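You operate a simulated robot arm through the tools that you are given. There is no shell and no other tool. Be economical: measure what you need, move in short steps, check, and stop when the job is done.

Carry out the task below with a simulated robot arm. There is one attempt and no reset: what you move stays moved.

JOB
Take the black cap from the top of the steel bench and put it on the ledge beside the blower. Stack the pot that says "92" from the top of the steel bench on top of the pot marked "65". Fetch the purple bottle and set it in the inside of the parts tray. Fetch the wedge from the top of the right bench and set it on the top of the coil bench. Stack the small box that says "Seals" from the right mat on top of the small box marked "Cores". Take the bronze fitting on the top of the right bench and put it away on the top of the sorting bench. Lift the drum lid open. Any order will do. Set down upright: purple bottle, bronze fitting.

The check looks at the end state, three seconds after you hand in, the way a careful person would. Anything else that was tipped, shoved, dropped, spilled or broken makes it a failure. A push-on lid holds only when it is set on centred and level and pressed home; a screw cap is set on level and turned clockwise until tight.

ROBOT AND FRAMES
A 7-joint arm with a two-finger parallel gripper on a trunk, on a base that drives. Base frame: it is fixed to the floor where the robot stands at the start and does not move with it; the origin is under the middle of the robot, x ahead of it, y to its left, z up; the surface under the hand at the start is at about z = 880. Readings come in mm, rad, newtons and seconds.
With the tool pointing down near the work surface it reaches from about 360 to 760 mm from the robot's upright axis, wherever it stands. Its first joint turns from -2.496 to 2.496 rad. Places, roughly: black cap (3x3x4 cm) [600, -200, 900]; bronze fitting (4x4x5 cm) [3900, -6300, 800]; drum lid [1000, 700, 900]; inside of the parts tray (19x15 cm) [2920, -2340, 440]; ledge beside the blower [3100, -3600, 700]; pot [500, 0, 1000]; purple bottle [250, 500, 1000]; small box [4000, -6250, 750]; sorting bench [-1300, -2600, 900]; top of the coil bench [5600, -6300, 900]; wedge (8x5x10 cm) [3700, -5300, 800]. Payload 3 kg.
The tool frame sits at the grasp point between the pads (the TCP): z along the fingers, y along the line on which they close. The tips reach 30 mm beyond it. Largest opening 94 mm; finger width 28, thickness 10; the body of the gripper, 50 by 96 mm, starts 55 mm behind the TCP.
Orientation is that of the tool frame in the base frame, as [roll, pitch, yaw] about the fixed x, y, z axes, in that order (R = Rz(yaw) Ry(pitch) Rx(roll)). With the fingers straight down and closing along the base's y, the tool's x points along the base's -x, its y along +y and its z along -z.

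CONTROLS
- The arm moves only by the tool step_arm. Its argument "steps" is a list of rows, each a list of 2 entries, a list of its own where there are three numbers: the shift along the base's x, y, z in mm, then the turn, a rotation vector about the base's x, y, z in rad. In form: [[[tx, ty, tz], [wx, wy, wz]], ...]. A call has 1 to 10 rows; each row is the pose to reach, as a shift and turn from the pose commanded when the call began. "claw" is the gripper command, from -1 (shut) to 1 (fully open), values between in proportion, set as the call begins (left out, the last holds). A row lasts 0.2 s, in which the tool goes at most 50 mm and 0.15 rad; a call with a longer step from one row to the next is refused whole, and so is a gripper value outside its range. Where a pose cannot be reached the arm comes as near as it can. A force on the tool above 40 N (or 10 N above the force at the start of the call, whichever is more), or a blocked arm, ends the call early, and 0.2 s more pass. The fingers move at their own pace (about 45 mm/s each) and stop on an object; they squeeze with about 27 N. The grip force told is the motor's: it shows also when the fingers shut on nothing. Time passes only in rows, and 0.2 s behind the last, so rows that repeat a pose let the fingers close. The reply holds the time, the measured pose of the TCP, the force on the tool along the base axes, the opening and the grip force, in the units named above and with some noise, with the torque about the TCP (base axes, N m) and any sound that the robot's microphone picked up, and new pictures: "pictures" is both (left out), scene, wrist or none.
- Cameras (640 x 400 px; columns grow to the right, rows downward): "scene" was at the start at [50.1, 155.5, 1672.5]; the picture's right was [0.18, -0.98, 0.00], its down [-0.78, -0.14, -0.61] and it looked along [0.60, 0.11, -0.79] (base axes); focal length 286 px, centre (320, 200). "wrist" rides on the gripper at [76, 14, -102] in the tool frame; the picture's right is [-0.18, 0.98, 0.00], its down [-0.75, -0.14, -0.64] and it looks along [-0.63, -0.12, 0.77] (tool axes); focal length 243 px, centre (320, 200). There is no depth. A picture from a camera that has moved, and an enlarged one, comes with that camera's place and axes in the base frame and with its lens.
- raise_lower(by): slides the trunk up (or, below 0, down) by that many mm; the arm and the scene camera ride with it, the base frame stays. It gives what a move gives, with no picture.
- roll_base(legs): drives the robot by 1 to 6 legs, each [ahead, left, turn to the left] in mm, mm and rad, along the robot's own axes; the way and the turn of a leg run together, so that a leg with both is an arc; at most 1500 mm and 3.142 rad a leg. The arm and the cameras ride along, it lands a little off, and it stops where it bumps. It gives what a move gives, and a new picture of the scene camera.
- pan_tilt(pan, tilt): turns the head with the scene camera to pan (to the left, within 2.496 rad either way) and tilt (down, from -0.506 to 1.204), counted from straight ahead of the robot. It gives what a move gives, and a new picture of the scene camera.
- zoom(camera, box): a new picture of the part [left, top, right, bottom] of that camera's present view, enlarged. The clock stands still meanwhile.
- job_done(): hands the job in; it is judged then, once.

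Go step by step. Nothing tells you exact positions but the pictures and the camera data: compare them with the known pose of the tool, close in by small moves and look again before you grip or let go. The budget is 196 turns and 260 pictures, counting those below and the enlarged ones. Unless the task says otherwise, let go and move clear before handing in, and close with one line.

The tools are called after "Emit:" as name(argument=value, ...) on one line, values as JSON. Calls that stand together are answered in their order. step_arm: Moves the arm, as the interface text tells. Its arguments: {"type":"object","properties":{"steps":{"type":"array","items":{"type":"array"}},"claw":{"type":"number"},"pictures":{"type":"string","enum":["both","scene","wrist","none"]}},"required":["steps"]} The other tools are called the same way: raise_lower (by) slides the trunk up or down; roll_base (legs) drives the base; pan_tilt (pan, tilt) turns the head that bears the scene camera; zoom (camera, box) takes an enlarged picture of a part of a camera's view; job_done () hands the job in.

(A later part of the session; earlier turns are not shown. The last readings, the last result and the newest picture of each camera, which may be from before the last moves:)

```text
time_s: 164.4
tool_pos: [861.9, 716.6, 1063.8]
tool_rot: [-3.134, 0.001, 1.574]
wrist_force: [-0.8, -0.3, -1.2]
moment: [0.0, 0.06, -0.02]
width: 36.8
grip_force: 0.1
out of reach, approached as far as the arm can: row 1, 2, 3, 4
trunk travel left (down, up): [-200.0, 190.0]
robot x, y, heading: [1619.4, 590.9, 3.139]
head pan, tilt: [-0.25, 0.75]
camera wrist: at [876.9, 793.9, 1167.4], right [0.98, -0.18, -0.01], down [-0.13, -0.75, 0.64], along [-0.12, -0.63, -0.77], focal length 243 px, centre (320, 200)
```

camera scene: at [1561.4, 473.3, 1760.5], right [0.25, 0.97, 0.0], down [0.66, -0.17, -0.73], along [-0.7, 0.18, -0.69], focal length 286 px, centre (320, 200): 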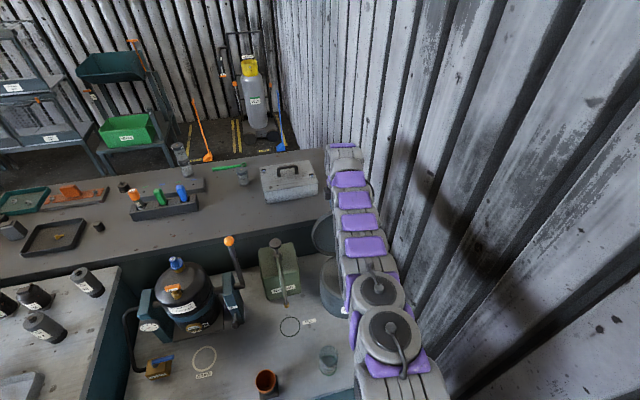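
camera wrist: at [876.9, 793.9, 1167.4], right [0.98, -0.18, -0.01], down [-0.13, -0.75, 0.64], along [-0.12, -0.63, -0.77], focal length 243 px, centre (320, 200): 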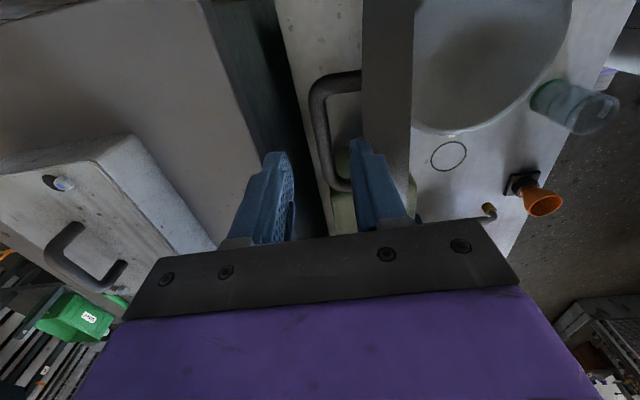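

The lid stays open by itself. Raise the trunk to clear the hand, then check.

Emit:
raise_lower(by=130)

Emit:
zoom(camera="wrist", box=[0, 0, 640, 400])

```text
time_s: 166.0
tool_pos: [861.2, 716.8, 1193.9]
tool_rot: [-3.132, -0.001, 1.573]
wrist_force: [0.1, 0.6, 0.3]
moment: [0.0, -0.04, -0.02]
width: 37.5
grip_force: 0.1
trunk travel left (down, up): [-330.0, 60.0]
robot x, y, heading: [1616.6, 590.6, 3.137]
head pan, tilt: [-0.25, 0.75]
```

```text
1.00 times, centred on (320, 200) of wrist (not enlarged: the box is as wide or as high as the picture)
camera zoom: at [877.2, 793.8, 1297.8], right [0.98, -0.18, -0.01], down [-0.13, -0.75, 0.64], along [-0.12, -0.63, -0.77], focal length 243 px, centre (320, 200)
```

zoom: 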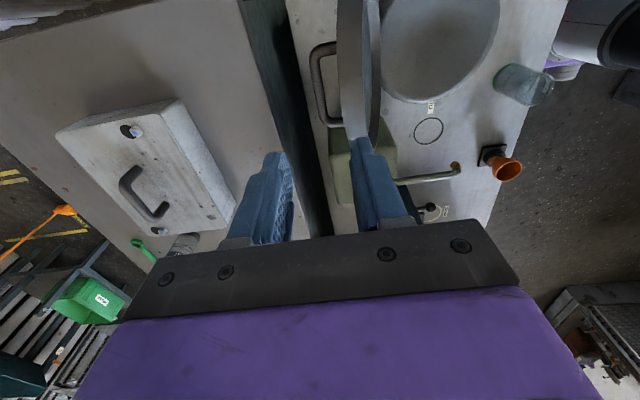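

Lid stands open. Back off, fold the arm, and head back round to the front of the steel bench for the cap.

Emit:
roll_base(legs=[[-180, 0, 0]])

Emit:
step_arm(steps=[[[45, -10, 0], [0, 0, 0]], [[90, -20, 0], [0, 0, 0]], [[135, -40, 0], [0, 0, 0]], [[180, -60, 0], [0, 0, 0]], [[225, -80, 0], [0, 0, 0]], [[270, -100, 0], [0, 0, 0]], [[310, -110, 0], [0, 0, 0]]], claw=1, pictures="scene")

Emit:
zoom(camera="scene", box=[220, 200, 420, 330])

```text
time_s: 167.6
tool_pos: [1045.0, 716.6, 1195.4]
tool_rot: [-3.13, -0.001, 1.575]
wrist_force: [-0.1, -0.8, -0.5]
moment: [0.03, 0.01, 0.01]
width: 37.9
grip_force: 0.1
trunk travel left (down, up): [-330.0, 60.0]
robot x, y, heading: [1798.2, 589.7, 3.137]
head pan, tilt: [-0.25, 0.75]
camera scene: at [1746.0, 472.5, 1890.6], right [0.25, 0.97, 0.0], down [0.66, -0.17, -0.73], along [-0.71, 0.18, -0.68], focal length 286 px, centre (320, 200)
```

scene: 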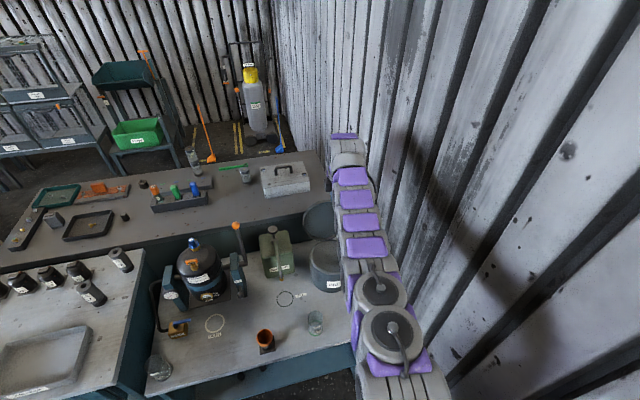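

```text
time_s: 169.2
tool_pos: [1357.9, 612.3, 1195.8]
tool_rot: [-3.128, 0.006, 1.575]
wrist_force: [1.6, 0.6, 0.2]
moment: [-0.07, 0.08, 0.02]
width: 94.1
grip_force: 0.1
trunk travel left (down, up): [-330.0, 60.0]
robot x, y, heading: [1800.2, 596.7, 3.133]
head pan, tilt: [-0.25, 0.75]
camera scene: at [1749.2, 481.3, 1891.0], right [0.25, 0.97, 0.0], down [0.66, -0.17, -0.73], along [-0.71, 0.18, -0.68], focal length 286 px, centre (320, 200)
```

scene: 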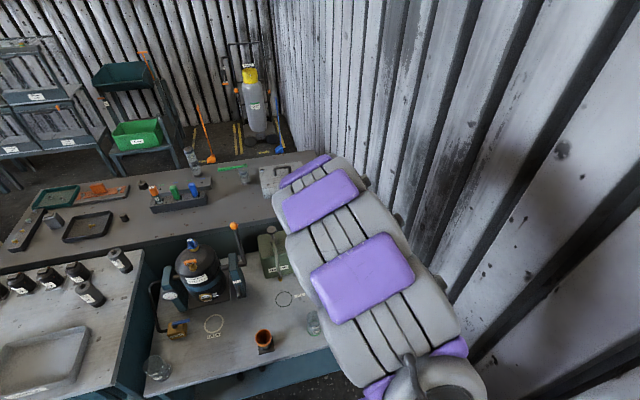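

```text
3.08 times, centred on (320, 265) of scene
camera zoom: at [1749.2, 481.3, 1891.0], right [0.25, 0.97, 0.0], down [0.66, -0.17, -0.73], along [-0.71, 0.18, -0.68], focal length 881 px, centre (320, 0)
```

zoom: 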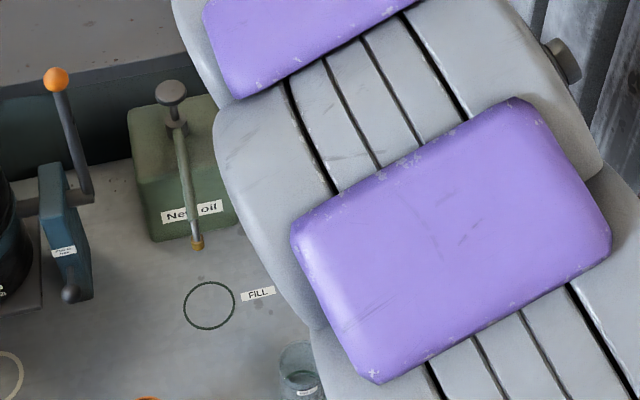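

Return route: strafe back to y≈-2200 and turn to heading 0.

Emit:
roll_base(legs=[[0, 1400, 0], [0, 1400, 0], [0, 0, -3.13]])

```text
time_s: 189.9
tool_pos: [2247.4, -2190.4, 1195.6]
tool_rot: [-3.13, -0.002, -1.55]
wrist_force: [0.1, 0.0, 0.4]
moment: [0.0, 0.03, 0.01]
width: 93.9
grip_force: 0.1
trunk travel left (down, up): [-330.0, 60.0]
robot x, y, heading: [1804.7, -2184.8, 0.015]
head pan, tilt: [-0.25, 0.75]
camera scene: at [1858.7, -2062.5, 1890.5], right [-0.23, -0.97, 0.0], down [-0.66, 0.16, -0.73], along [0.71, -0.17, -0.68], focal length 286 px, centre (320, 200)
```

scene: 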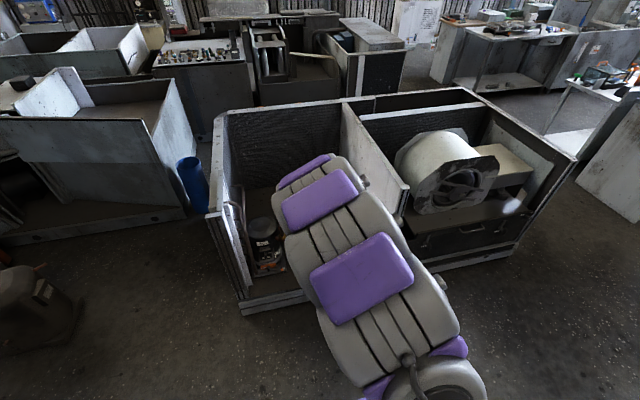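

Emit:
roll_base(legs=[[-1100, 0, -0.015], [-1100, 0, 0], [0, 1000, 0], [0, 950, 0]])

Emit:
pan_tilt(pan=0.2, tilt=0.8)

```text
time_s: 210.2
tool_pos: [-36.1, -248.4, 1196.4]
tool_rot: [-3.127, 0.002, -1.505]
wrist_force: [0.0, 0.1, -0.6]
moment: [0.01, 0.01, 0.02]
width: 94.1
grip_force: 0.0
trunk travel left (down, up): [-330.0, 60.0]
robot x, y, heading: [-481.6, -255.2, 0.055]
head pan, tilt: [-0.25, 0.75]
camera scene: at [-429.2, -143.1, 1891.1], right [-0.19, -0.98, 0.0], down [-0.67, 0.13, -0.73], along [0.72, -0.14, -0.68], focal length 286 px, centre (320, 200)
```

scene: 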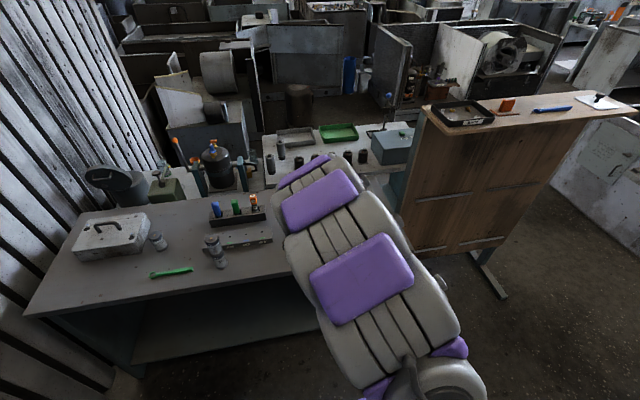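

```text
time_s: 211.2
tool_pos: [-36.6, -246.2, 1196.1]
tool_rot: [-3.128, -0.002, -1.505]
wrist_force: [-0.2, -0.2, 0.2]
moment: [0.02, -0.03, 0.03]
width: 94.0
grip_force: 0.1
trunk travel left (down, up): [-330.0, 60.0]
robot x, y, heading: [-477.4, -261.4, 0.057]
head pan, tilt: [0.201, 0.799]
camera scene: at [-432.8, -102.4, 1886.8], right [0.25, -0.97, 0.0], down [-0.69, -0.18, -0.7], along [0.67, 0.18, -0.72], focal length 286 px, centre (320, 200)
```

scene: 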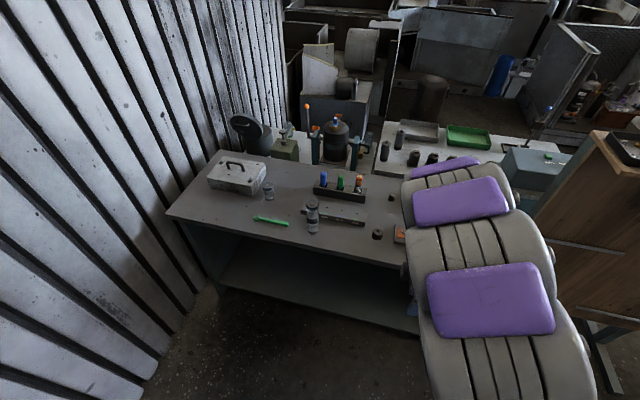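

The drum's open lid is visible. Drive up to the bench for the cap.

Emit:
roll_base(legs=[[460, 0, -0.056]])

Emit:
raise_lower(by=-110)

Emit:
zoom(camera="wrist", box=[0, 0, 640, 400])

```text
time_s: 213.9
tool_pos: [431.3, -251.0, 1195.9]
tool_rot: [-3.127, -0.002, -1.555]
wrist_force: [0.6, -0.4, -0.4]
moment: [-0.03, 0.02, -0.01]
width: 94.0
grip_force: 0.0
trunk travel left (down, up): [-330.0, 60.0]
robot x, y, heading: [-10.9, -240.1, 0.007]
head pan, tilt: [0.201, 0.799]
camera scene: at [44.5, -86.0, 1886.5], right [0.21, -0.98, 0.0], down [-0.7, -0.15, -0.7], along [0.68, 0.14, -0.72], focal length 286 px, centre (320, 200)
```

scene: 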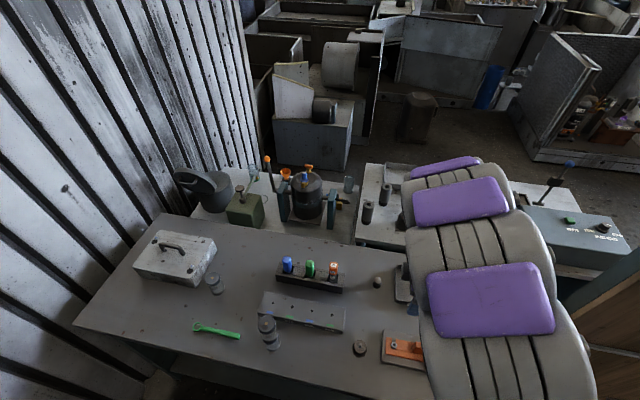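

```text
time_s: 215.4
tool_pos: [429.6, -250.5, 1087.3]
tool_rot: [-3.126, -0.002, -1.555]
wrist_force: [-0.5, 0.1, 0.2]
moment: [0.02, -0.01, 0.02]
width: 93.9
grip_force: 0.1
trunk travel left (down, up): [-220.0, 170.0]
robot x, y, heading: [-13.2, -246.1, 0.004]
head pan, tilt: [0.201, 0.799]
```

```text
1.00 times, centred on (320, 200) of wrist (not enlarged: the box is as wide or as high as the picture)
camera zoom: at [415.7, -326.9, 1190.0], right [-0.99, 0.17, -0.02], down [0.12, 0.76, 0.64], along [0.12, 0.63, -0.77], focal length 243 px, centre (320, 200)
```

zoom: 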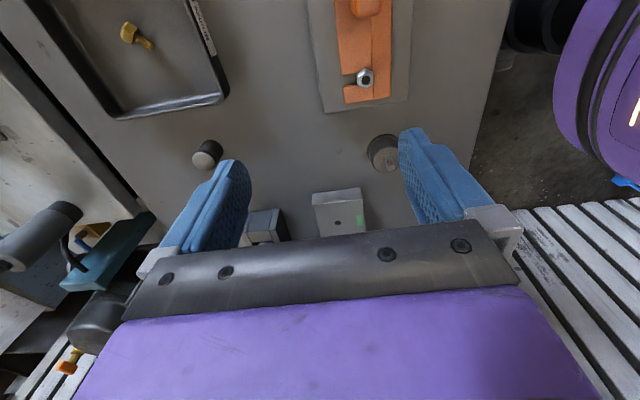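

Cap measures about [596,-190]. Straighten the tool and move above it.

Emit:
step_arm(steps=[[[42, 15, 0], [0, 0.0155, 0.02]], [[84, 30, 0], [0, 0.0155, 0.05]], [[126, 45, 0], [0, 0.0155, 0.05]], [[167, 61, 0], [0, 0.0155, 0.05]], [[167, 61, -45], [0, 0.0155, 0.05]], [[167, 61, -85], [0, 0.0155, 0.05]]], pictures="wrist")

```text
time_s: 216.8
tool_pos: [596.8, -189.2, 1001.6]
tool_rot: [3.139, -0.002, -1.505]
wrist_force: [0.7, -0.3, -0.6]
moment: [0.0, -0.03, 0.0]
width: 94.2
grip_force: 0.0
trunk travel left (down, up): [-220.0, 170.0]
robot x, y, heading: [-12.6, -244.6, 0.006]
head pan, tilt: [0.201, 0.799]
camera wrist: at [586.9, -266.2, 1105.2], right [-0.99, 0.12, 0.0], down [0.09, 0.76, 0.64], along [0.08, 0.64, -0.77], focal length 243 px, centre (320, 200)
```

wrist: 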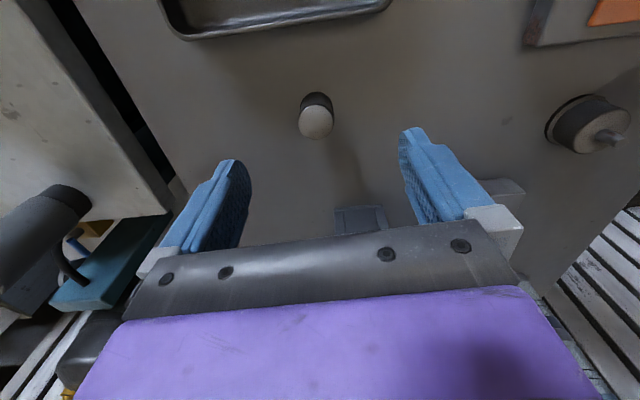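

Emit:
step_arm(steps=[[[2, -2, -45], [0, 0, 0]], [[2, -2, -80], [0, 0, 0]], [[2, -2, -89], [0, 0, 0]]], pictures="wrist")

Emit:
step_arm(steps=[[[0, 0, 0], [0, 0, 0]], [[0, 0, 0], [0, 0, 0]], [[0, 0, 0], [0, 0, 0]], [[0, 0, 0], [0, 0, 0]], [[0, 0, 0], [0, 0, 0]]], claw=-1, pictures="none")

```text
time_s: 217.6
tool_pos: [599.1, -192.1, 913.3]
tool_rot: [-3.141, -0.002, -1.506]
wrist_force: [0.3, -0.1, 0.2]
moment: [0.0, 0.01, 0.01]
width: 93.9
grip_force: 0.1
trunk travel left (down, up): [-220.0, 170.0]
robot x, y, heading: [-7.0, -243.6, 0.009]
head pan, tilt: [0.201, 0.799]
camera wrist: at [589.9, -268.4, 1015.8], right [-0.99, 0.12, 0.0], down [0.09, 0.76, 0.64], along [0.08, 0.64, -0.77], focal length 243 px, centre (320, 200)
```

wrist: 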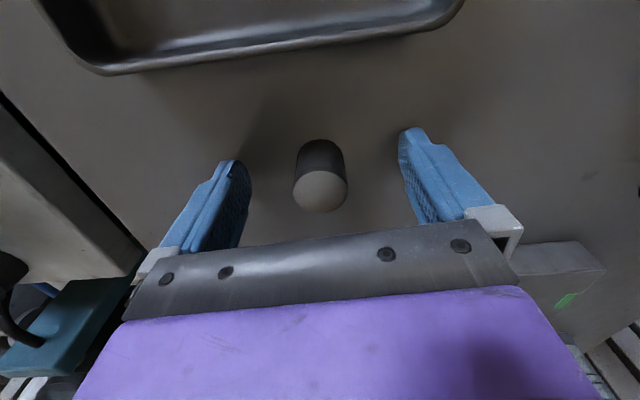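

```text
time_s: 218.8
tool_pos: [598.2, -191.6, 912.4]
tool_rot: [3.14, -0.001, -1.506]
wrist_force: [1.0, -0.7, -0.3]
moment: [0.01, -0.01, -0.02]
width: 28.9
grip_force: 27.3
trunk travel left (down, up): [-220.0, 170.0]
robot x, y, heading: [-14.7, -242.9, 0.006]
head pan, tilt: [0.201, 0.799]
```

Cap gripped (29 mm). Lift straight up, then retract.

Emit:
step_arm(steps=[[[0, 0, 45], [0, 0, 0]], [[0, 0, 90], [0, 0, 0]], [[0, 0, 135], [0, 0, 0]], [[0, 0, 180], [0, 0, 0]], [[-30, 0, 210], [0, 0, 0]], [[-70, 0, 230], [0, 0, 0]], [[-115, 0, 240], [0, 0, 0]], [[-150, 0, 240], [0, 0, 0]]], pictures="wrist")

```text
time_s: 220.6
tool_pos: [449.3, -192.4, 1152.6]
tool_rot: [3.139, -0.003, -1.507]
wrist_force: [-0.2, 0.1, -0.1]
moment: [0.0, 0.03, -0.01]
width: 28.4
grip_force: 26.9
trunk travel left (down, up): [-220.0, 170.0]
robot x, y, heading: [-14.3, -244.9, 0.007]
head pan, tilt: [0.201, 0.799]
camera wrist: at [440.4, -268.4, 1256.5], right [-0.99, 0.12, 0.0], down [0.09, 0.76, 0.64], along [0.08, 0.64, -0.77], focal length 243 px, centre (320, 200)
```

wrist: 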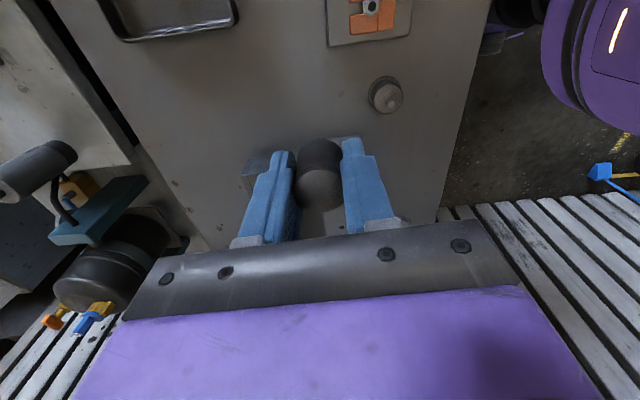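

Now drive: back out, along the aisle and over toward the blower.

Emit:
roll_base(legs=[[-400, 0, 0], [0, -1000, 0], [0, -1000, 0], [1200, 0, 0], [1200, 0, 0]])

Emit:
pan_tilt(pan=-0.7, tilt=0.6)

```text
time_s: 244.0
tool_pos: [2455.0, -2135.4, 1152.8]
tool_rot: [-3.14, -0.002, -1.476]
wrist_force: [-0.9, -1.0, -0.9]
moment: [0.0, 0.01, 0.01]
width: 28.5
grip_force: 26.8
trunk travel left (down, up): [-220.0, 170.0]
robot x, y, heading: [1997.0, -2202.7, 0.033]
head pan, tilt: [0.201, 0.799]
camera scene: at [2045.5, -2041.6, 1776.5], right [0.23, -0.97, 0.0], down [-0.7, -0.17, -0.7], along [0.68, 0.16, -0.72], focal length 286 px, centre (320, 200)
```

scene: 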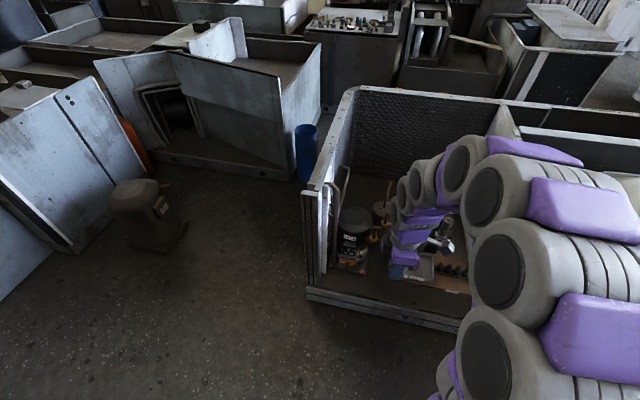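

```text
time_s: 245.2
tool_pos: [2454.4, -2137.3, 1153.5]
tool_rot: [3.142, -0.002, -1.478]
wrist_force: [-0.5, -0.7, -0.7]
moment: [-0.02, -0.01, -0.02]
width: 28.4
grip_force: 27.1
trunk travel left (down, up): [-220.0, 170.0]
robot x, y, heading: [1996.7, -2201.5, 0.036]
head pan, tilt: [-0.7, 0.6]
camera scene: at [2036.2, -2115.4, 1793.5], right [-0.62, -0.79, 0.0], down [-0.45, 0.35, -0.82], along [0.65, -0.51, -0.57], focal length 286 px, centre (320, 200)
```

scene: 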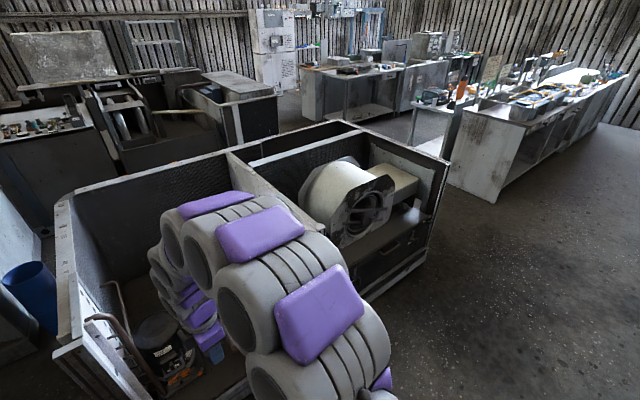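

The blower's compartment is on the right with a ledge at its right. Strafe to y≈-3500.

Emit:
roll_base(legs=[[0, -700, -0.035], [0, -600, 0]])

Emit:
pan_tilt(pan=0.15, tilt=0.65)

```text
time_s: 251.9
tool_pos: [2466.7, -3435.4, 1152.9]
tool_rot: [3.141, 0.005, -1.51]
wrist_force: [-0.2, -0.5, -0.2]
moment: [0.05, 0.0, 0.0]
width: 28.6
grip_force: 26.8
trunk travel left (down, up): [-220.0, 170.0]
robot x, y, heading: [2007.2, -3480.1, 0.003]
head pan, tilt: [-0.7, 0.6]
camera scene: at [2050.7, -3402.7, 1793.8], right [-0.64, -0.77, 0.0], down [-0.43, 0.37, -0.82], along [0.63, -0.53, -0.57], focal length 286 px, centre (320, 200)
```

scene: 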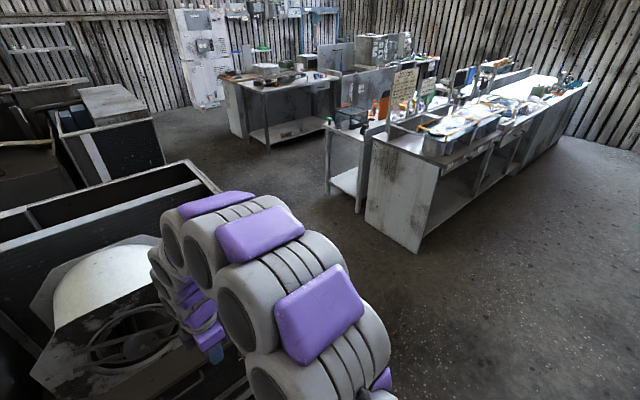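

```text
time_s: 253.1
tool_pos: [2465.4, -3428.1, 1152.9]
tool_rot: [-3.141, -0.001, -1.51]
wrist_force: [0.1, 0.3, -0.5]
moment: [-0.03, 0.02, 0.01]
width: 28.2
grip_force: 26.9
trunk travel left (down, up): [-220.0, 170.0]
robot x, y, heading: [2009.5, -3479.7, 0.0]
head pan, tilt: [0.15, 0.649]
camera scene: at [2068.7, -3324.6, 1789.1], right [0.15, -0.99, 0.0], down [-0.6, -0.09, -0.8], along [0.79, 0.12, -0.61], focal length 286 px, centre (320, 200)
```

scene: 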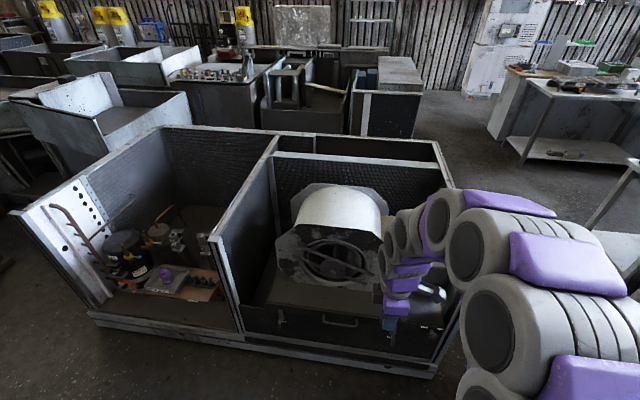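

Emit:
zoom(camera="scene", box=[220, 160, 480, 380])

```text
1.82 times, centred on (350, 270) of scene
camera zoom: at [2068.7, -3324.6, 1789.1], right [0.15, -0.99, 0.0], down [-0.6, -0.09, -0.8], along [0.79, 0.12, -0.61], focal length 521 px, centre (266, 73)
```

zoom: 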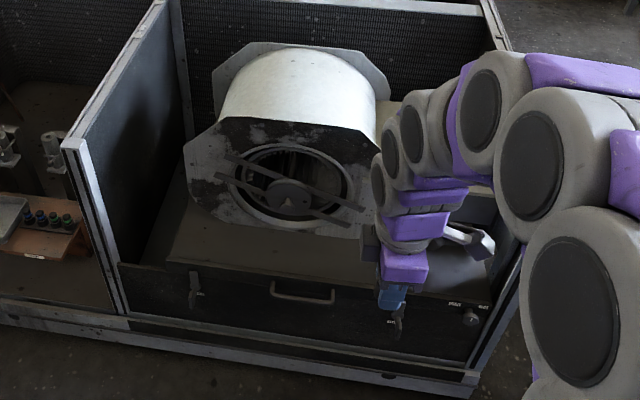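

I need a clearer look right of the blower; swing the hand left.

Emit:
step_arm(steps=[[[0, 48, 0], [0, 0, 0]], [[0, 96, 0], [0, 0, 0]], [[0, 144, 0], [0, 0, 0]], [[0, 192, 0], [0, 0, 0]], [[-10, 238, 0], [0, 0, 0]], [[-20, 284, 0], [0, 0, 0]], [[-40, 320, 0], [0, 0, 0]]], pictures="none")

Emit:
roll_base(legs=[[150, -350, 0]])

Emit:
zoom(camera="scene", box=[160, 140, 480, 340])

```text
time_s: 254.7
tool_pos: [2425.1, -3110.7, 1152.9]
tool_rot: [-3.139, -0.002, -1.51]
wrist_force: [-0.4, 0.3, 0.9]
moment: [0.01, 0.0, 0.01]
width: 28.4
grip_force: 27.1
trunk travel left (down, up): [-220.0, 170.0]
robot x, y, heading: [2006.8, -3481.3, 0.007]
head pan, tilt: [0.15, 0.649]
```

```text
time_s: 257.1
tool_pos: [2579.4, -3460.8, 1154.5]
tool_rot: [-3.141, -0.003, -1.517]
wrist_force: [0.1, -0.7, -0.6]
moment: [0.01, -0.01, -0.02]
width: 28.7
grip_force: 26.7
trunk travel left (down, up): [-220.0, 170.0]
robot x, y, heading: [2154.5, -3822.8, -0.011]
head pan, tilt: [0.15, 0.649]
camera scene: at [2220.2, -3663.5, 1788.4], right [0.14, -0.99, 0.01], down [-0.6, -0.09, -0.79], along [0.79, 0.11, -0.61], focal length 286 px, centre (320, 200)
```

scene: 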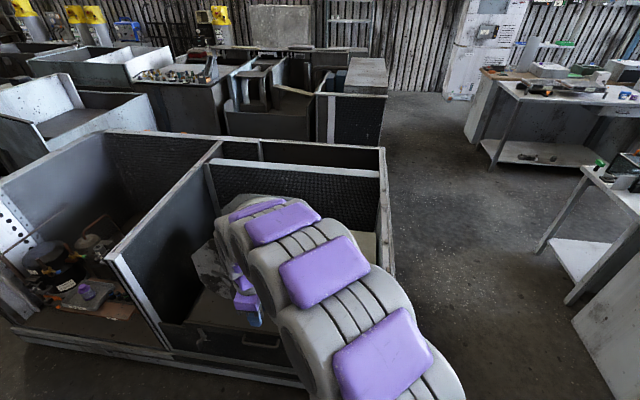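

```text
2.00 times, centred on (320, 240) of scene
camera zoom: at [2220.2, -3663.5, 1788.4], right [0.14, -0.99, 0.01], down [-0.6, -0.09, -0.79], along [0.79, 0.11, -0.61], focal length 573 px, centre (320, 120)
```

zoom: 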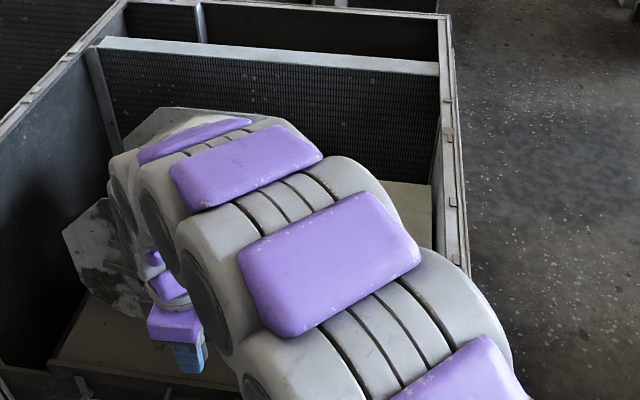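

Use the wrist camera instead: drive in and put the hand over the right part of the blower compartment.

Emit:
roll_base(legs=[[220, 0, 0.011]])

Emit:
step_arm(steps=[[[30, -35, 0], [0, 0, 0]], [[60, -70, 0], [0, 0, 0]], [[90, -105, 0], [0, 0, 0]], [[120, -140, 0], [0, 0, 0]], [[140, -180, 0], [0, 0, 0]], [[150, -225, 0], [0, 0, 0]], [[150, -270, 0], [0, 0, 0]]], pictures="both")

```text
time_s: 258.8
tool_pos: [2800.0, -3461.8, 1156.5]
tool_rot: [-3.139, 0.002, -1.511]
wrist_force: [0.0, -0.5, -0.6]
moment: [-0.01, 0.0, 0.0]
width: 28.6
grip_force: 27.1
trunk travel left (down, up): [-220.0, 170.0]
robot x, y, heading: [2381.7, -3824.5, -0.002]
head pan, tilt: [0.15, 0.649]
camera scene: at [2443.9, -3664.9, 1788.5], right [0.15, -0.99, 0.0], down [-0.6, -0.1, -0.79], along [0.79, 0.12, -0.61], focal length 286 px, centre (320, 200)
```

scene: 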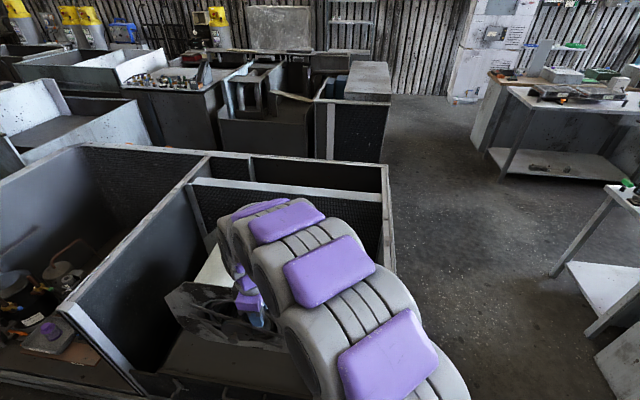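

```text
time_s: 260.4
tool_pos: [2948.0, -3740.6, 1156.0]
tool_rot: [-3.137, 0.008, -1.507]
wrist_force: [0.1, -0.1, -0.8]
moment: [-0.01, 0.02, -0.04]
width: 28.4
grip_force: 27.3
trunk travel left (down, up): [-220.0, 170.0]
robot x, y, heading: [2381.2, -3827.7, 0.008]
head pan, tilt: [0.15, 0.649]
camera scene: at [2443.1, -3674.9, 1789.4], right [0.15, -0.99, 0.0], down [-0.6, -0.09, -0.8], along [0.79, 0.12, -0.61], focal length 286 px, centre (320, 200)
camera wrist: at [2938.4, -3817.4, 1259.4], right [-0.99, 0.12, 0.0], down [0.09, 0.76, 0.65], along [0.08, 0.64, -0.76], focal length 243 px, centre (320, 200)
```

scene: 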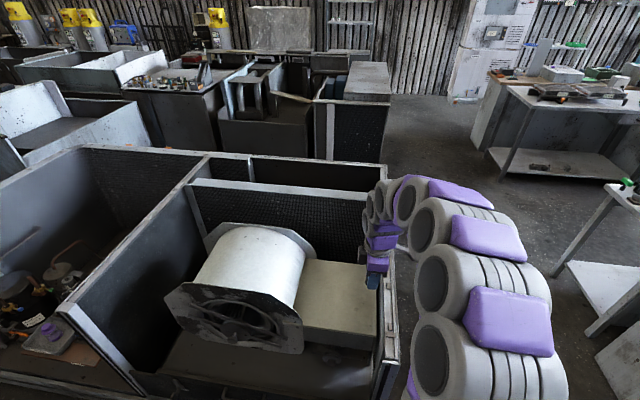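
wrist: 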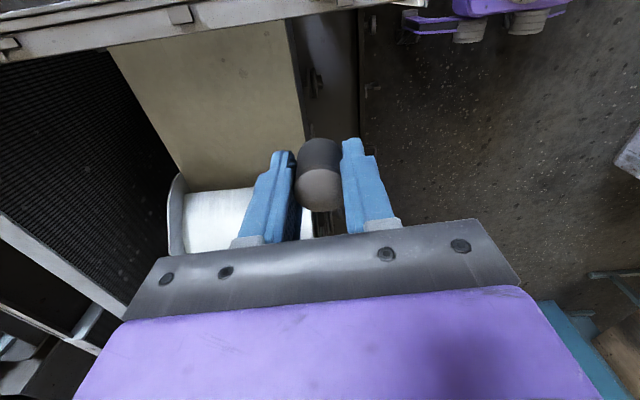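

The beige flat ledge right of the blower (x 3017–3380, y -3490…-3790, z≈700) is the target. Align the base with it.

Emit:
roll_base(legs=[[0, 200, -0.008], [110, 0, 0]])

Emit:
step_arm(steps=[[[15, -35, 0], [0, 0, 0]], [[30, -70, 0], [0, 0, 0]], [[45, -100, -20], [0, 0, 0]], [[45, -100, -65], [0, 0, 0]], [[45, -100, -110], [0, 0, 0]], [[45, -100, -155], [0, 0, 0]], [[45, -100, -200], [0, 0, 0]]], pictures="both")

```text
time_s: 262.8
tool_pos: [3060.7, -3543.7, 1155.6]
tool_rot: [-3.14, 0.008, -1.517]
wrist_force: [-0.3, 0.5, -0.4]
moment: [0.02, 0.04, -0.04]
width: 28.2
grip_force: 27.4
trunk travel left (down, up): [-220.0, 170.0]
robot x, y, heading: [2489.3, -3625.7, -0.008]
head pan, tilt: [0.15, 0.649]
camera scene: at [2556.4, -3478.1, 1789.4], right [0.15, -0.99, 0.0], down [-0.6, -0.09, -0.79], along [0.79, 0.12, -0.61], focal length 286 px, centre (320, 200)
```

scene: 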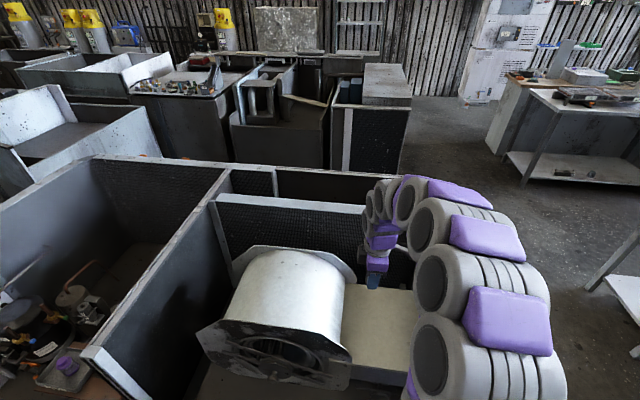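

```text
time_s: 264.4
tool_pos: [3101.1, -3643.0, 952.2]
tool_rot: [-3.138, 0.006, -1.517]
wrist_force: [0.8, 0.6, 0.0]
moment: [0.0, 0.0, -0.03]
width: 28.7
grip_force: 26.8
trunk travel left (down, up): [-220.0, 170.0]
robot x, y, heading: [2493.3, -3624.9, -0.002]
head pan, tilt: [0.15, 0.649]
camera scene: at [2557.0, -3476.7, 1789.2], right [0.15, -0.99, 0.0], down [-0.6, -0.09, -0.79], along [0.79, 0.12, -0.61], focal length 286 px, centre (320, 200)
camera wrist: at [3092.1, -3720.0, 1055.4], right [-0.99, 0.13, 0.0], down [0.1, 0.76, 0.65], along [0.09, 0.64, -0.76], focal length 243 px, centre (320, 200)
```

scene: 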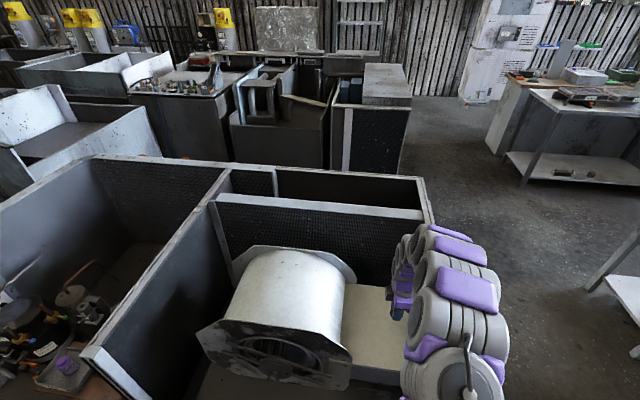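
wrist: 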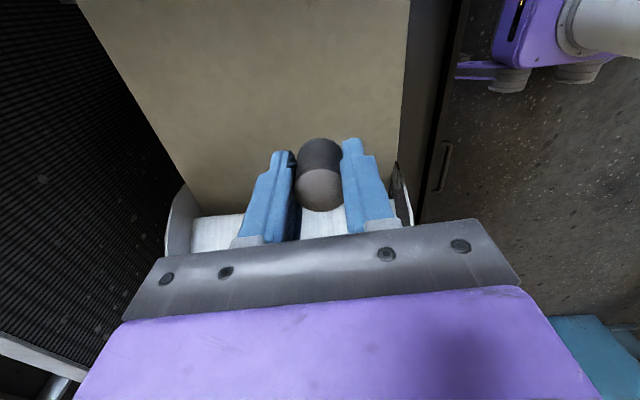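

Directly below is open ledge surface, 110 mm from its front edge. Lower toward it.

Emit:
step_arm(steps=[[[0, 0, -45], [0, 0, 0]], [[0, 0, -90], [0, 0, 0]], [[0, 0, -135], [0, 0, 0]], [[0, 0, -175], [0, 0, 0]], [[0, 0, -195], [0, 0, 0]], [[0, 0, -205], [0, 0, 0]]], pictures="wrist")

```text
time_s: 265.6
tool_pos: [3105.0, -3642.5, 774.4]
tool_rot: [-3.13, 0.007, -1.516]
wrist_force: [-12.8, -1.4, 22.1]
moment: [-0.32, 0.85, -0.1]
width: 28.8
grip_force: 27.0
trunk travel left (down, up): [-220.0, 170.0]
robot x, y, heading: [2491.2, -3624.9, -0.005]
head pan, tilt: [0.15, 0.649]
stopped in row 5: the force on the tool passed its limit at 63 N (the readings are from after the stop); the commanded pose is now the measured one
camera wrist: at [3094.3, -3719.8, 877.7], right [-0.99, 0.13, -0.01], down [0.09, 0.76, 0.65], along [0.09, 0.64, -0.76], focal length 243 px, centre (320, 200)
```

wrist: 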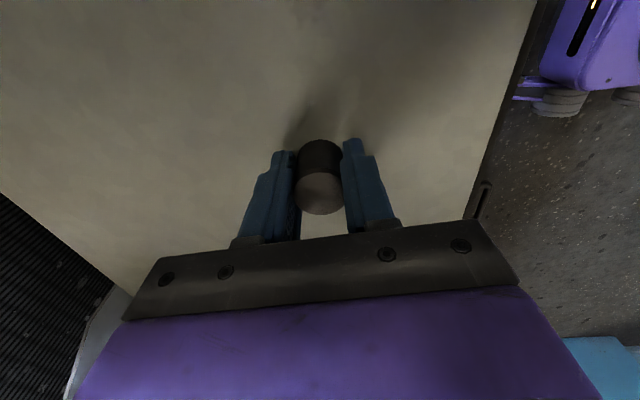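

Touched down at TCP 774 (ledge ≈742). Ease up and release.

Emit:
step_arm(steps=[[[-1, 0, 1.5], [0, 0, 0]], [[-1, 0, 2], [0, 0, 0]]], pictures="none")

Emit:
step_arm(steps=[[[0, 0, 0], [0, 0, 0]], [[0, 0, 0], [0, 0, 0]], [[0, 0, 0], [0, 0, 0]], [[0, 0, 15], [0, 0, 0]], [[0, 0, 55], [0, 0, 0]], [[0, 0, 100], [0, 0, 0]]], claw=0.3, pictures="wrist")

```text
time_s: 266.2
tool_pos: [3105.6, -3642.2, 775.6]
tool_rot: [-3.129, 0.006, -1.516]
wrist_force: [-0.4, 0.4, 0.2]
moment: [0.0, -0.01, -0.01]
width: 28.5
grip_force: 27.3
trunk travel left (down, up): [-220.0, 170.0]
robot x, y, heading: [2489.1, -3626.6, -0.003]
head pan, tilt: [0.15, 0.649]
```

```text
time_s: 267.6
tool_pos: [3103.8, -3643.9, 877.6]
tool_rot: [-3.131, 0.005, -1.516]
wrist_force: [-0.9, 0.9, -0.3]
moment: [0.0, 0.03, -0.02]
width: 61.1
grip_force: 0.0
trunk travel left (down, up): [-220.0, 170.0]
robot x, y, heading: [2491.0, -3626.2, -0.004]
head pan, tilt: [0.15, 0.649]
camera wrist: at [3092.7, -3720.0, 979.8], right [-0.99, 0.13, -0.01], down [0.09, 0.76, 0.65], along [0.09, 0.64, -0.76], focal length 243 px, centre (320, 200)
```

wrist: 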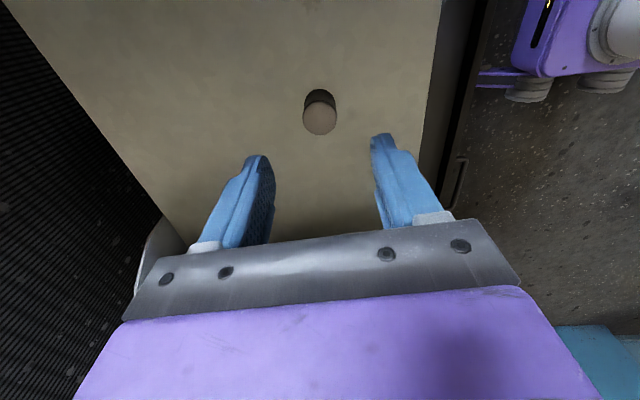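

Cap stands on the ledge. Raise, back out, and move to the aisle toward the right bench.

Emit:
step_arm(steps=[[[0, 0, 45], [0, 0, 0]], [[0, 0, 90], [0, 0, 0]], [[0, 0, 135], [0, 0, 0]], [[0, 0, 180], [0, 0, 0]], [[-30, 10, 215], [0, 0, 0]], [[-70, 20, 235], [0, 0, 0]], [[-110, 20, 250], [0, 0, 0]], [[-150, 20, 250], [0, 0, 0]]], claw=1, pictures="none")

Emit:
roll_base(legs=[[-400, 0, 0], [0, -1000, 0]])

Emit:
pan_tilt(pan=-0.4, tilt=0.35)

```text
time_s: 269.4
tool_pos: [2954.0, -3624.7, 1126.9]
tool_rot: [-3.129, 0.005, -1.517]
wrist_force: [0.4, -0.5, 0.0]
moment: [0.0, 0.01, 0.01]
width: 93.9
grip_force: 0.0
trunk travel left (down, up): [-220.0, 170.0]
robot x, y, heading: [2489.6, -3629.9, -0.005]
head pan, tilt: [0.15, 0.649]
```

```text
time_s: 276.8
tool_pos: [2547.0, -4641.0, 1125.7]
tool_rot: [-3.129, 0.004, -1.518]
wrist_force: [-0.1, 0.6, -0.5]
moment: [0.0, 0.0, 0.01]
width: 94.0
grip_force: 0.0
trunk travel left (down, up): [-220.0, 170.0]
robot x, y, heading: [2082.2, -4649.1, -0.003]
head pan, tilt: [0.15, 0.649]
camera scene: at [2145.9, -4487.7, 1788.7], right [0.15, -0.99, 0.0], down [-0.6, -0.09, -0.8], along [0.79, 0.11, -0.61], focal length 286 px, centre (320, 200)
```

scene: 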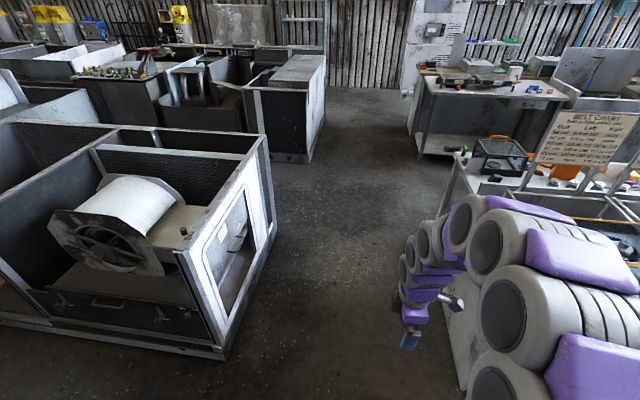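

```text
time_s: 277.7
tool_pos: [2545.9, -4642.9, 1126.3]
tool_rot: [-3.129, 0.005, -1.517]
wrist_force: [-0.2, 0.4, 0.1]
moment: [-0.01, -0.01, -0.01]
width: 94.0
grip_force: 0.1
trunk travel left (down, up): [-220.0, 170.0]
robot x, y, heading: [2081.1, -4645.7, -0.008]
head pan, tilt: [-0.4, 0.351]
camera scene: at [2145.7, -4541.0, 1816.2], right [-0.39, -0.92, 0.0], down [-0.32, 0.13, -0.94], along [0.86, -0.37, -0.35], focal length 286 px, centre (320, 200)
```

scene: 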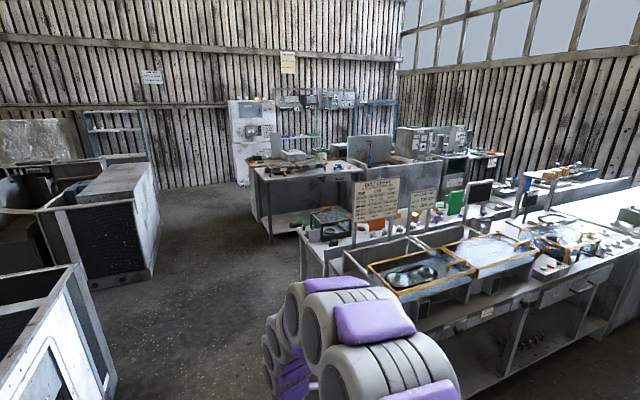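

The aisle at y≈-4640 is clear; drive ahead and look right.

Emit:
roll_base(legs=[[1300, 0, 0.005], [900, 0, 0]])

Emit:
pan_tilt(pan=-1.6, tilt=0.5)

```text
time_s: 288.6
tool_pos: [4742.0, -4660.0, 1126.2]
tool_rot: [-3.129, 0.005, -1.522]
wrist_force: [0.6, 0.8, -0.1]
moment: [-0.03, 0.02, 0.04]
width: 93.8
grip_force: 0.0
trunk travel left (down, up): [-220.0, 170.0]
robot x, y, heading: [4275.8, -4661.9, -0.01]
head pan, tilt: [-0.4, 0.351]
camera scene: at [4341.9, -4556.7, 1816.2], right [-0.4, -0.92, 0.0], down [-0.32, 0.14, -0.94], along [0.86, -0.37, -0.35], focal length 286 px, centre (320, 200)
```

scene: 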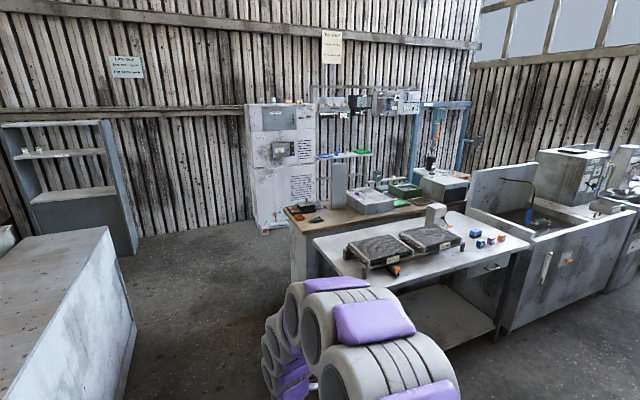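

```text
time_s: 290.0
tool_pos: [4739.9, -4660.1, 1127.3]
tool_rot: [-3.127, 0.005, -1.524]
wrist_force: [-0.7, -0.2, 0.0]
moment: [-0.02, 0.02, -0.02]
width: 94.1
grip_force: 0.0
trunk travel left (down, up): [-220.0, 170.0]
robot x, y, heading: [4277.0, -4660.4, -0.012]
head pan, tilt: [-1.6, 0.499]
camera scene: at [4252.2, -4610.6, 1802.8], right [-1.0, 0.04, 0.0], down [0.02, 0.48, -0.88], along [-0.03, -0.88, -0.48], focal length 286 px, centre (320, 200)
```

scene: 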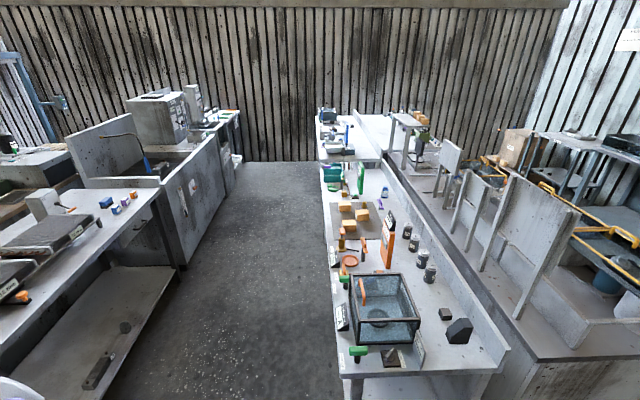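

The right bench is in view: wedge near its end at about [3703,-5297], mat with small boxes further on. Zoom for labels.

Emit:
zoom(camera="scene", box=[310, 180, 430, 280])

Emit:
zoom(camera="scene", box=[320, 260, 520, 390])

```text
4.00 times, centred on (370, 230) of scene
camera zoom: at [4252.2, -4610.6, 1802.8], right [-1.0, 0.04, 0.0], down [0.02, 0.48, -0.88], along [-0.03, -0.88, -0.48], focal length 1146 px, centre (120, 80)
```

zoom: 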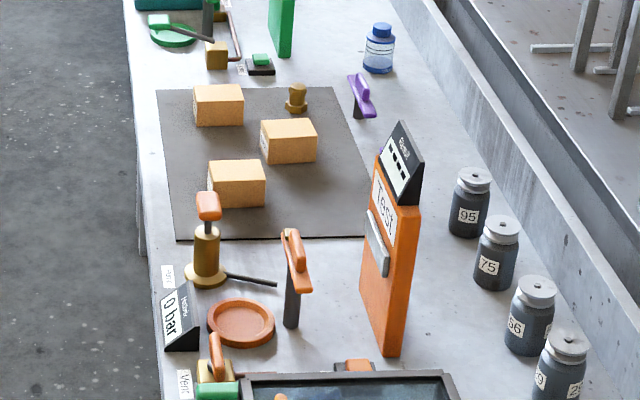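

```text
3.08 times, centred on (420, 325) of scene
camera zoom: at [4252.2, -4610.6, 1802.8], right [-1.0, 0.04, 0.0], down [0.02, 0.48, -0.88], along [-0.03, -0.88, -0.48], focal length 881 px, centre (12, -185)
```

zoom: 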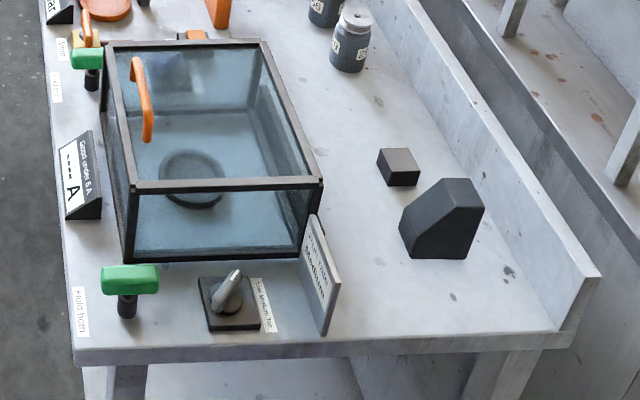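

Position at the bench end facing it for the wedge.

Emit:
roll_base(legs=[[-480, 0, 0], [0, 0, -1.56], [60, 0, 0]])

Emit:
pan_tilt(pan=0.3, tilt=0.95)

```text
time_s: 297.2
tool_pos: [3802.6, -5178.4, 1127.2]
tool_rot: [-3.128, 0.005, -3.074]
wrist_force: [-0.3, -1.4, -0.8]
moment: [0.06, 0.01, 0.0]
width: 93.8
grip_force: 0.0
trunk travel left (down, up): [-220.0, 170.0]
robot x, y, heading: [3793.3, -4720.0, -1.566]
head pan, tilt: [-1.6, 0.499]
camera scene: at [3845.0, -4688.1, 1802.8], right [0.02, 1.0, 0.0], down [0.48, -0.01, -0.88], along [-0.88, 0.02, -0.48], focal length 286 px, centre (320, 200)
```

scene: 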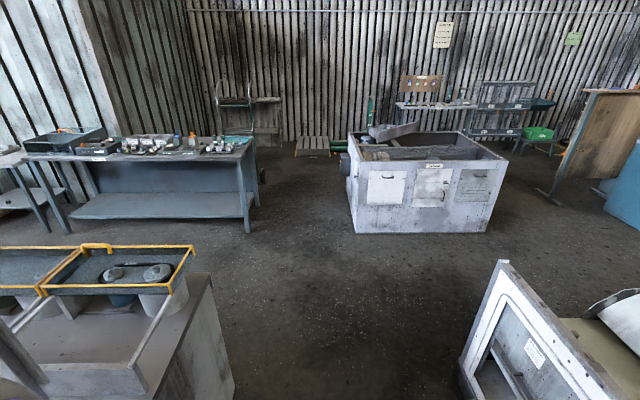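

```text
time_s: 299.1
tool_pos: [3803.3, -5175.9, 1127.2]
tool_rot: [-3.127, 0.006, -3.074]
wrist_force: [0.0, 0.4, 0.3]
moment: [0.02, 0.01, -0.03]
width: 94.0
grip_force: 0.1
trunk travel left (down, up): [-220.0, 170.0]
robot x, y, heading: [3796.3, -4714.0, -1.561]
head pan, tilt: [0.3, 0.949]
camera scene: at [3958.6, -4756.5, 1765.1], right [-0.95, -0.3, 0.0], down [-0.25, 0.78, -0.58], along [0.18, -0.55, -0.81], focal length 286 px, centre (320, 200)
```

scene: 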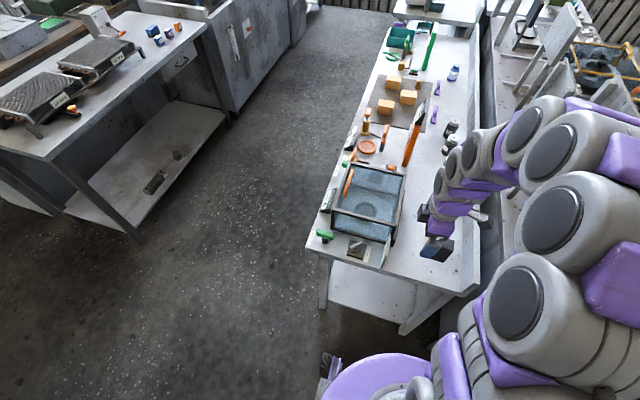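

Emit:
step_arm(steps=[[[-15, -35, 0], [0, 0, 0]], [[-30, -75, 0], [0, 0, 0]], [[-50, -110, 0], [0, 0, 0]]], pictures="wrist")

```text
time_s: 299.9
tool_pos: [3751.3, -5286.1, 1127.9]
tool_rot: [-3.131, 0.007, -3.073]
wrist_force: [0.6, 0.0, -0.2]
moment: [0.01, 0.05, -0.01]
width: 93.9
grip_force: 0.0
trunk travel left (down, up): [-220.0, 170.0]
robot x, y, heading: [3789.8, -4713.7, -1.564]
head pan, tilt: [0.3, 0.949]
camera wrist: at [3674.5, -5275.3, 1229.2], right [0.12, 0.99, -0.01], down [0.76, -0.08, 0.65], along [0.64, -0.08, -0.76], focal length 243 px, centre (320, 200)
```

wrist: 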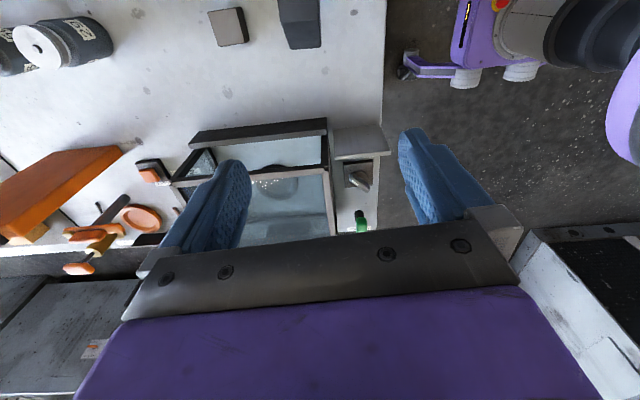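

Emit:
step_arm(steps=[[[-45, -5, 0], [0, 0, -0.0685]], [[-90, -15, 0], [0, 0, -0.0685]], [[-105, -15, 0], [0, 0, -0.0685]]], pictures="wrist")

Emit:
zoom(camera="wrist", box=[180, 0, 420, 150])

```text
time_s: 300.7
tool_pos: [3644.9, -5301.2, 1129.2]
tool_rot: [-3.128, 0.005, 3.141]
wrist_force: [0.2, 0.2, 0.3]
moment: [-0.02, -0.01, -0.01]
width: 93.9
grip_force: 0.0
trunk travel left (down, up): [-220.0, 170.0]
robot x, y, heading: [3793.6, -4717.4, -1.564]
head pan, tilt: [0.3, 0.949]
camera wrist: at [3568.1, -5284.6, 1231.0], right [0.18, 0.98, -0.01], down [0.75, -0.13, 0.65], along [0.64, -0.13, -0.76], focal length 243 px, centre (320, 200)
```

wrist: 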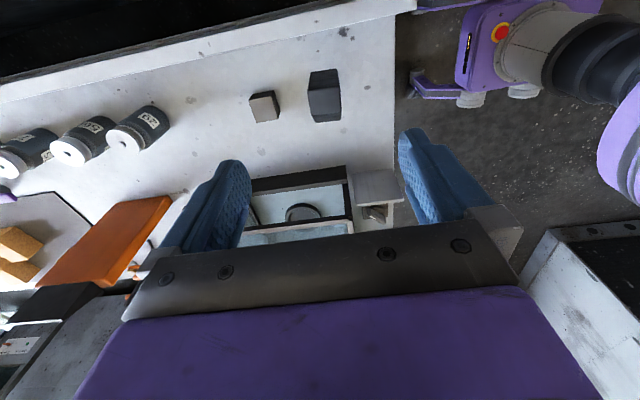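

```text
2.67 times, centred on (300, 75) of wrist
camera zoom: at [3568.1, -5284.6, 1231.0], right [0.18, 0.98, -0.01], down [0.75, -0.13, 0.65], along [0.64, -0.13, -0.76], focal length 647 px, centre (373, 533)
```

zoom: 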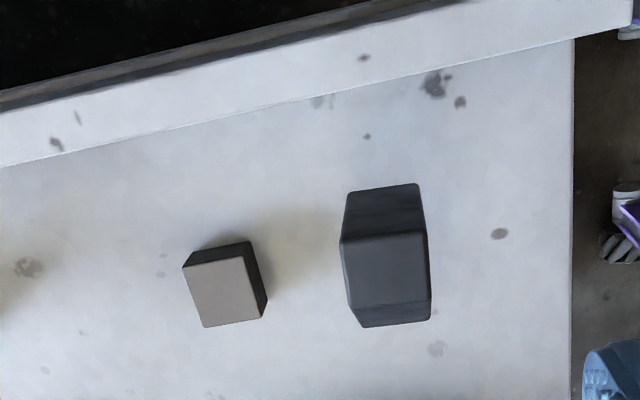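

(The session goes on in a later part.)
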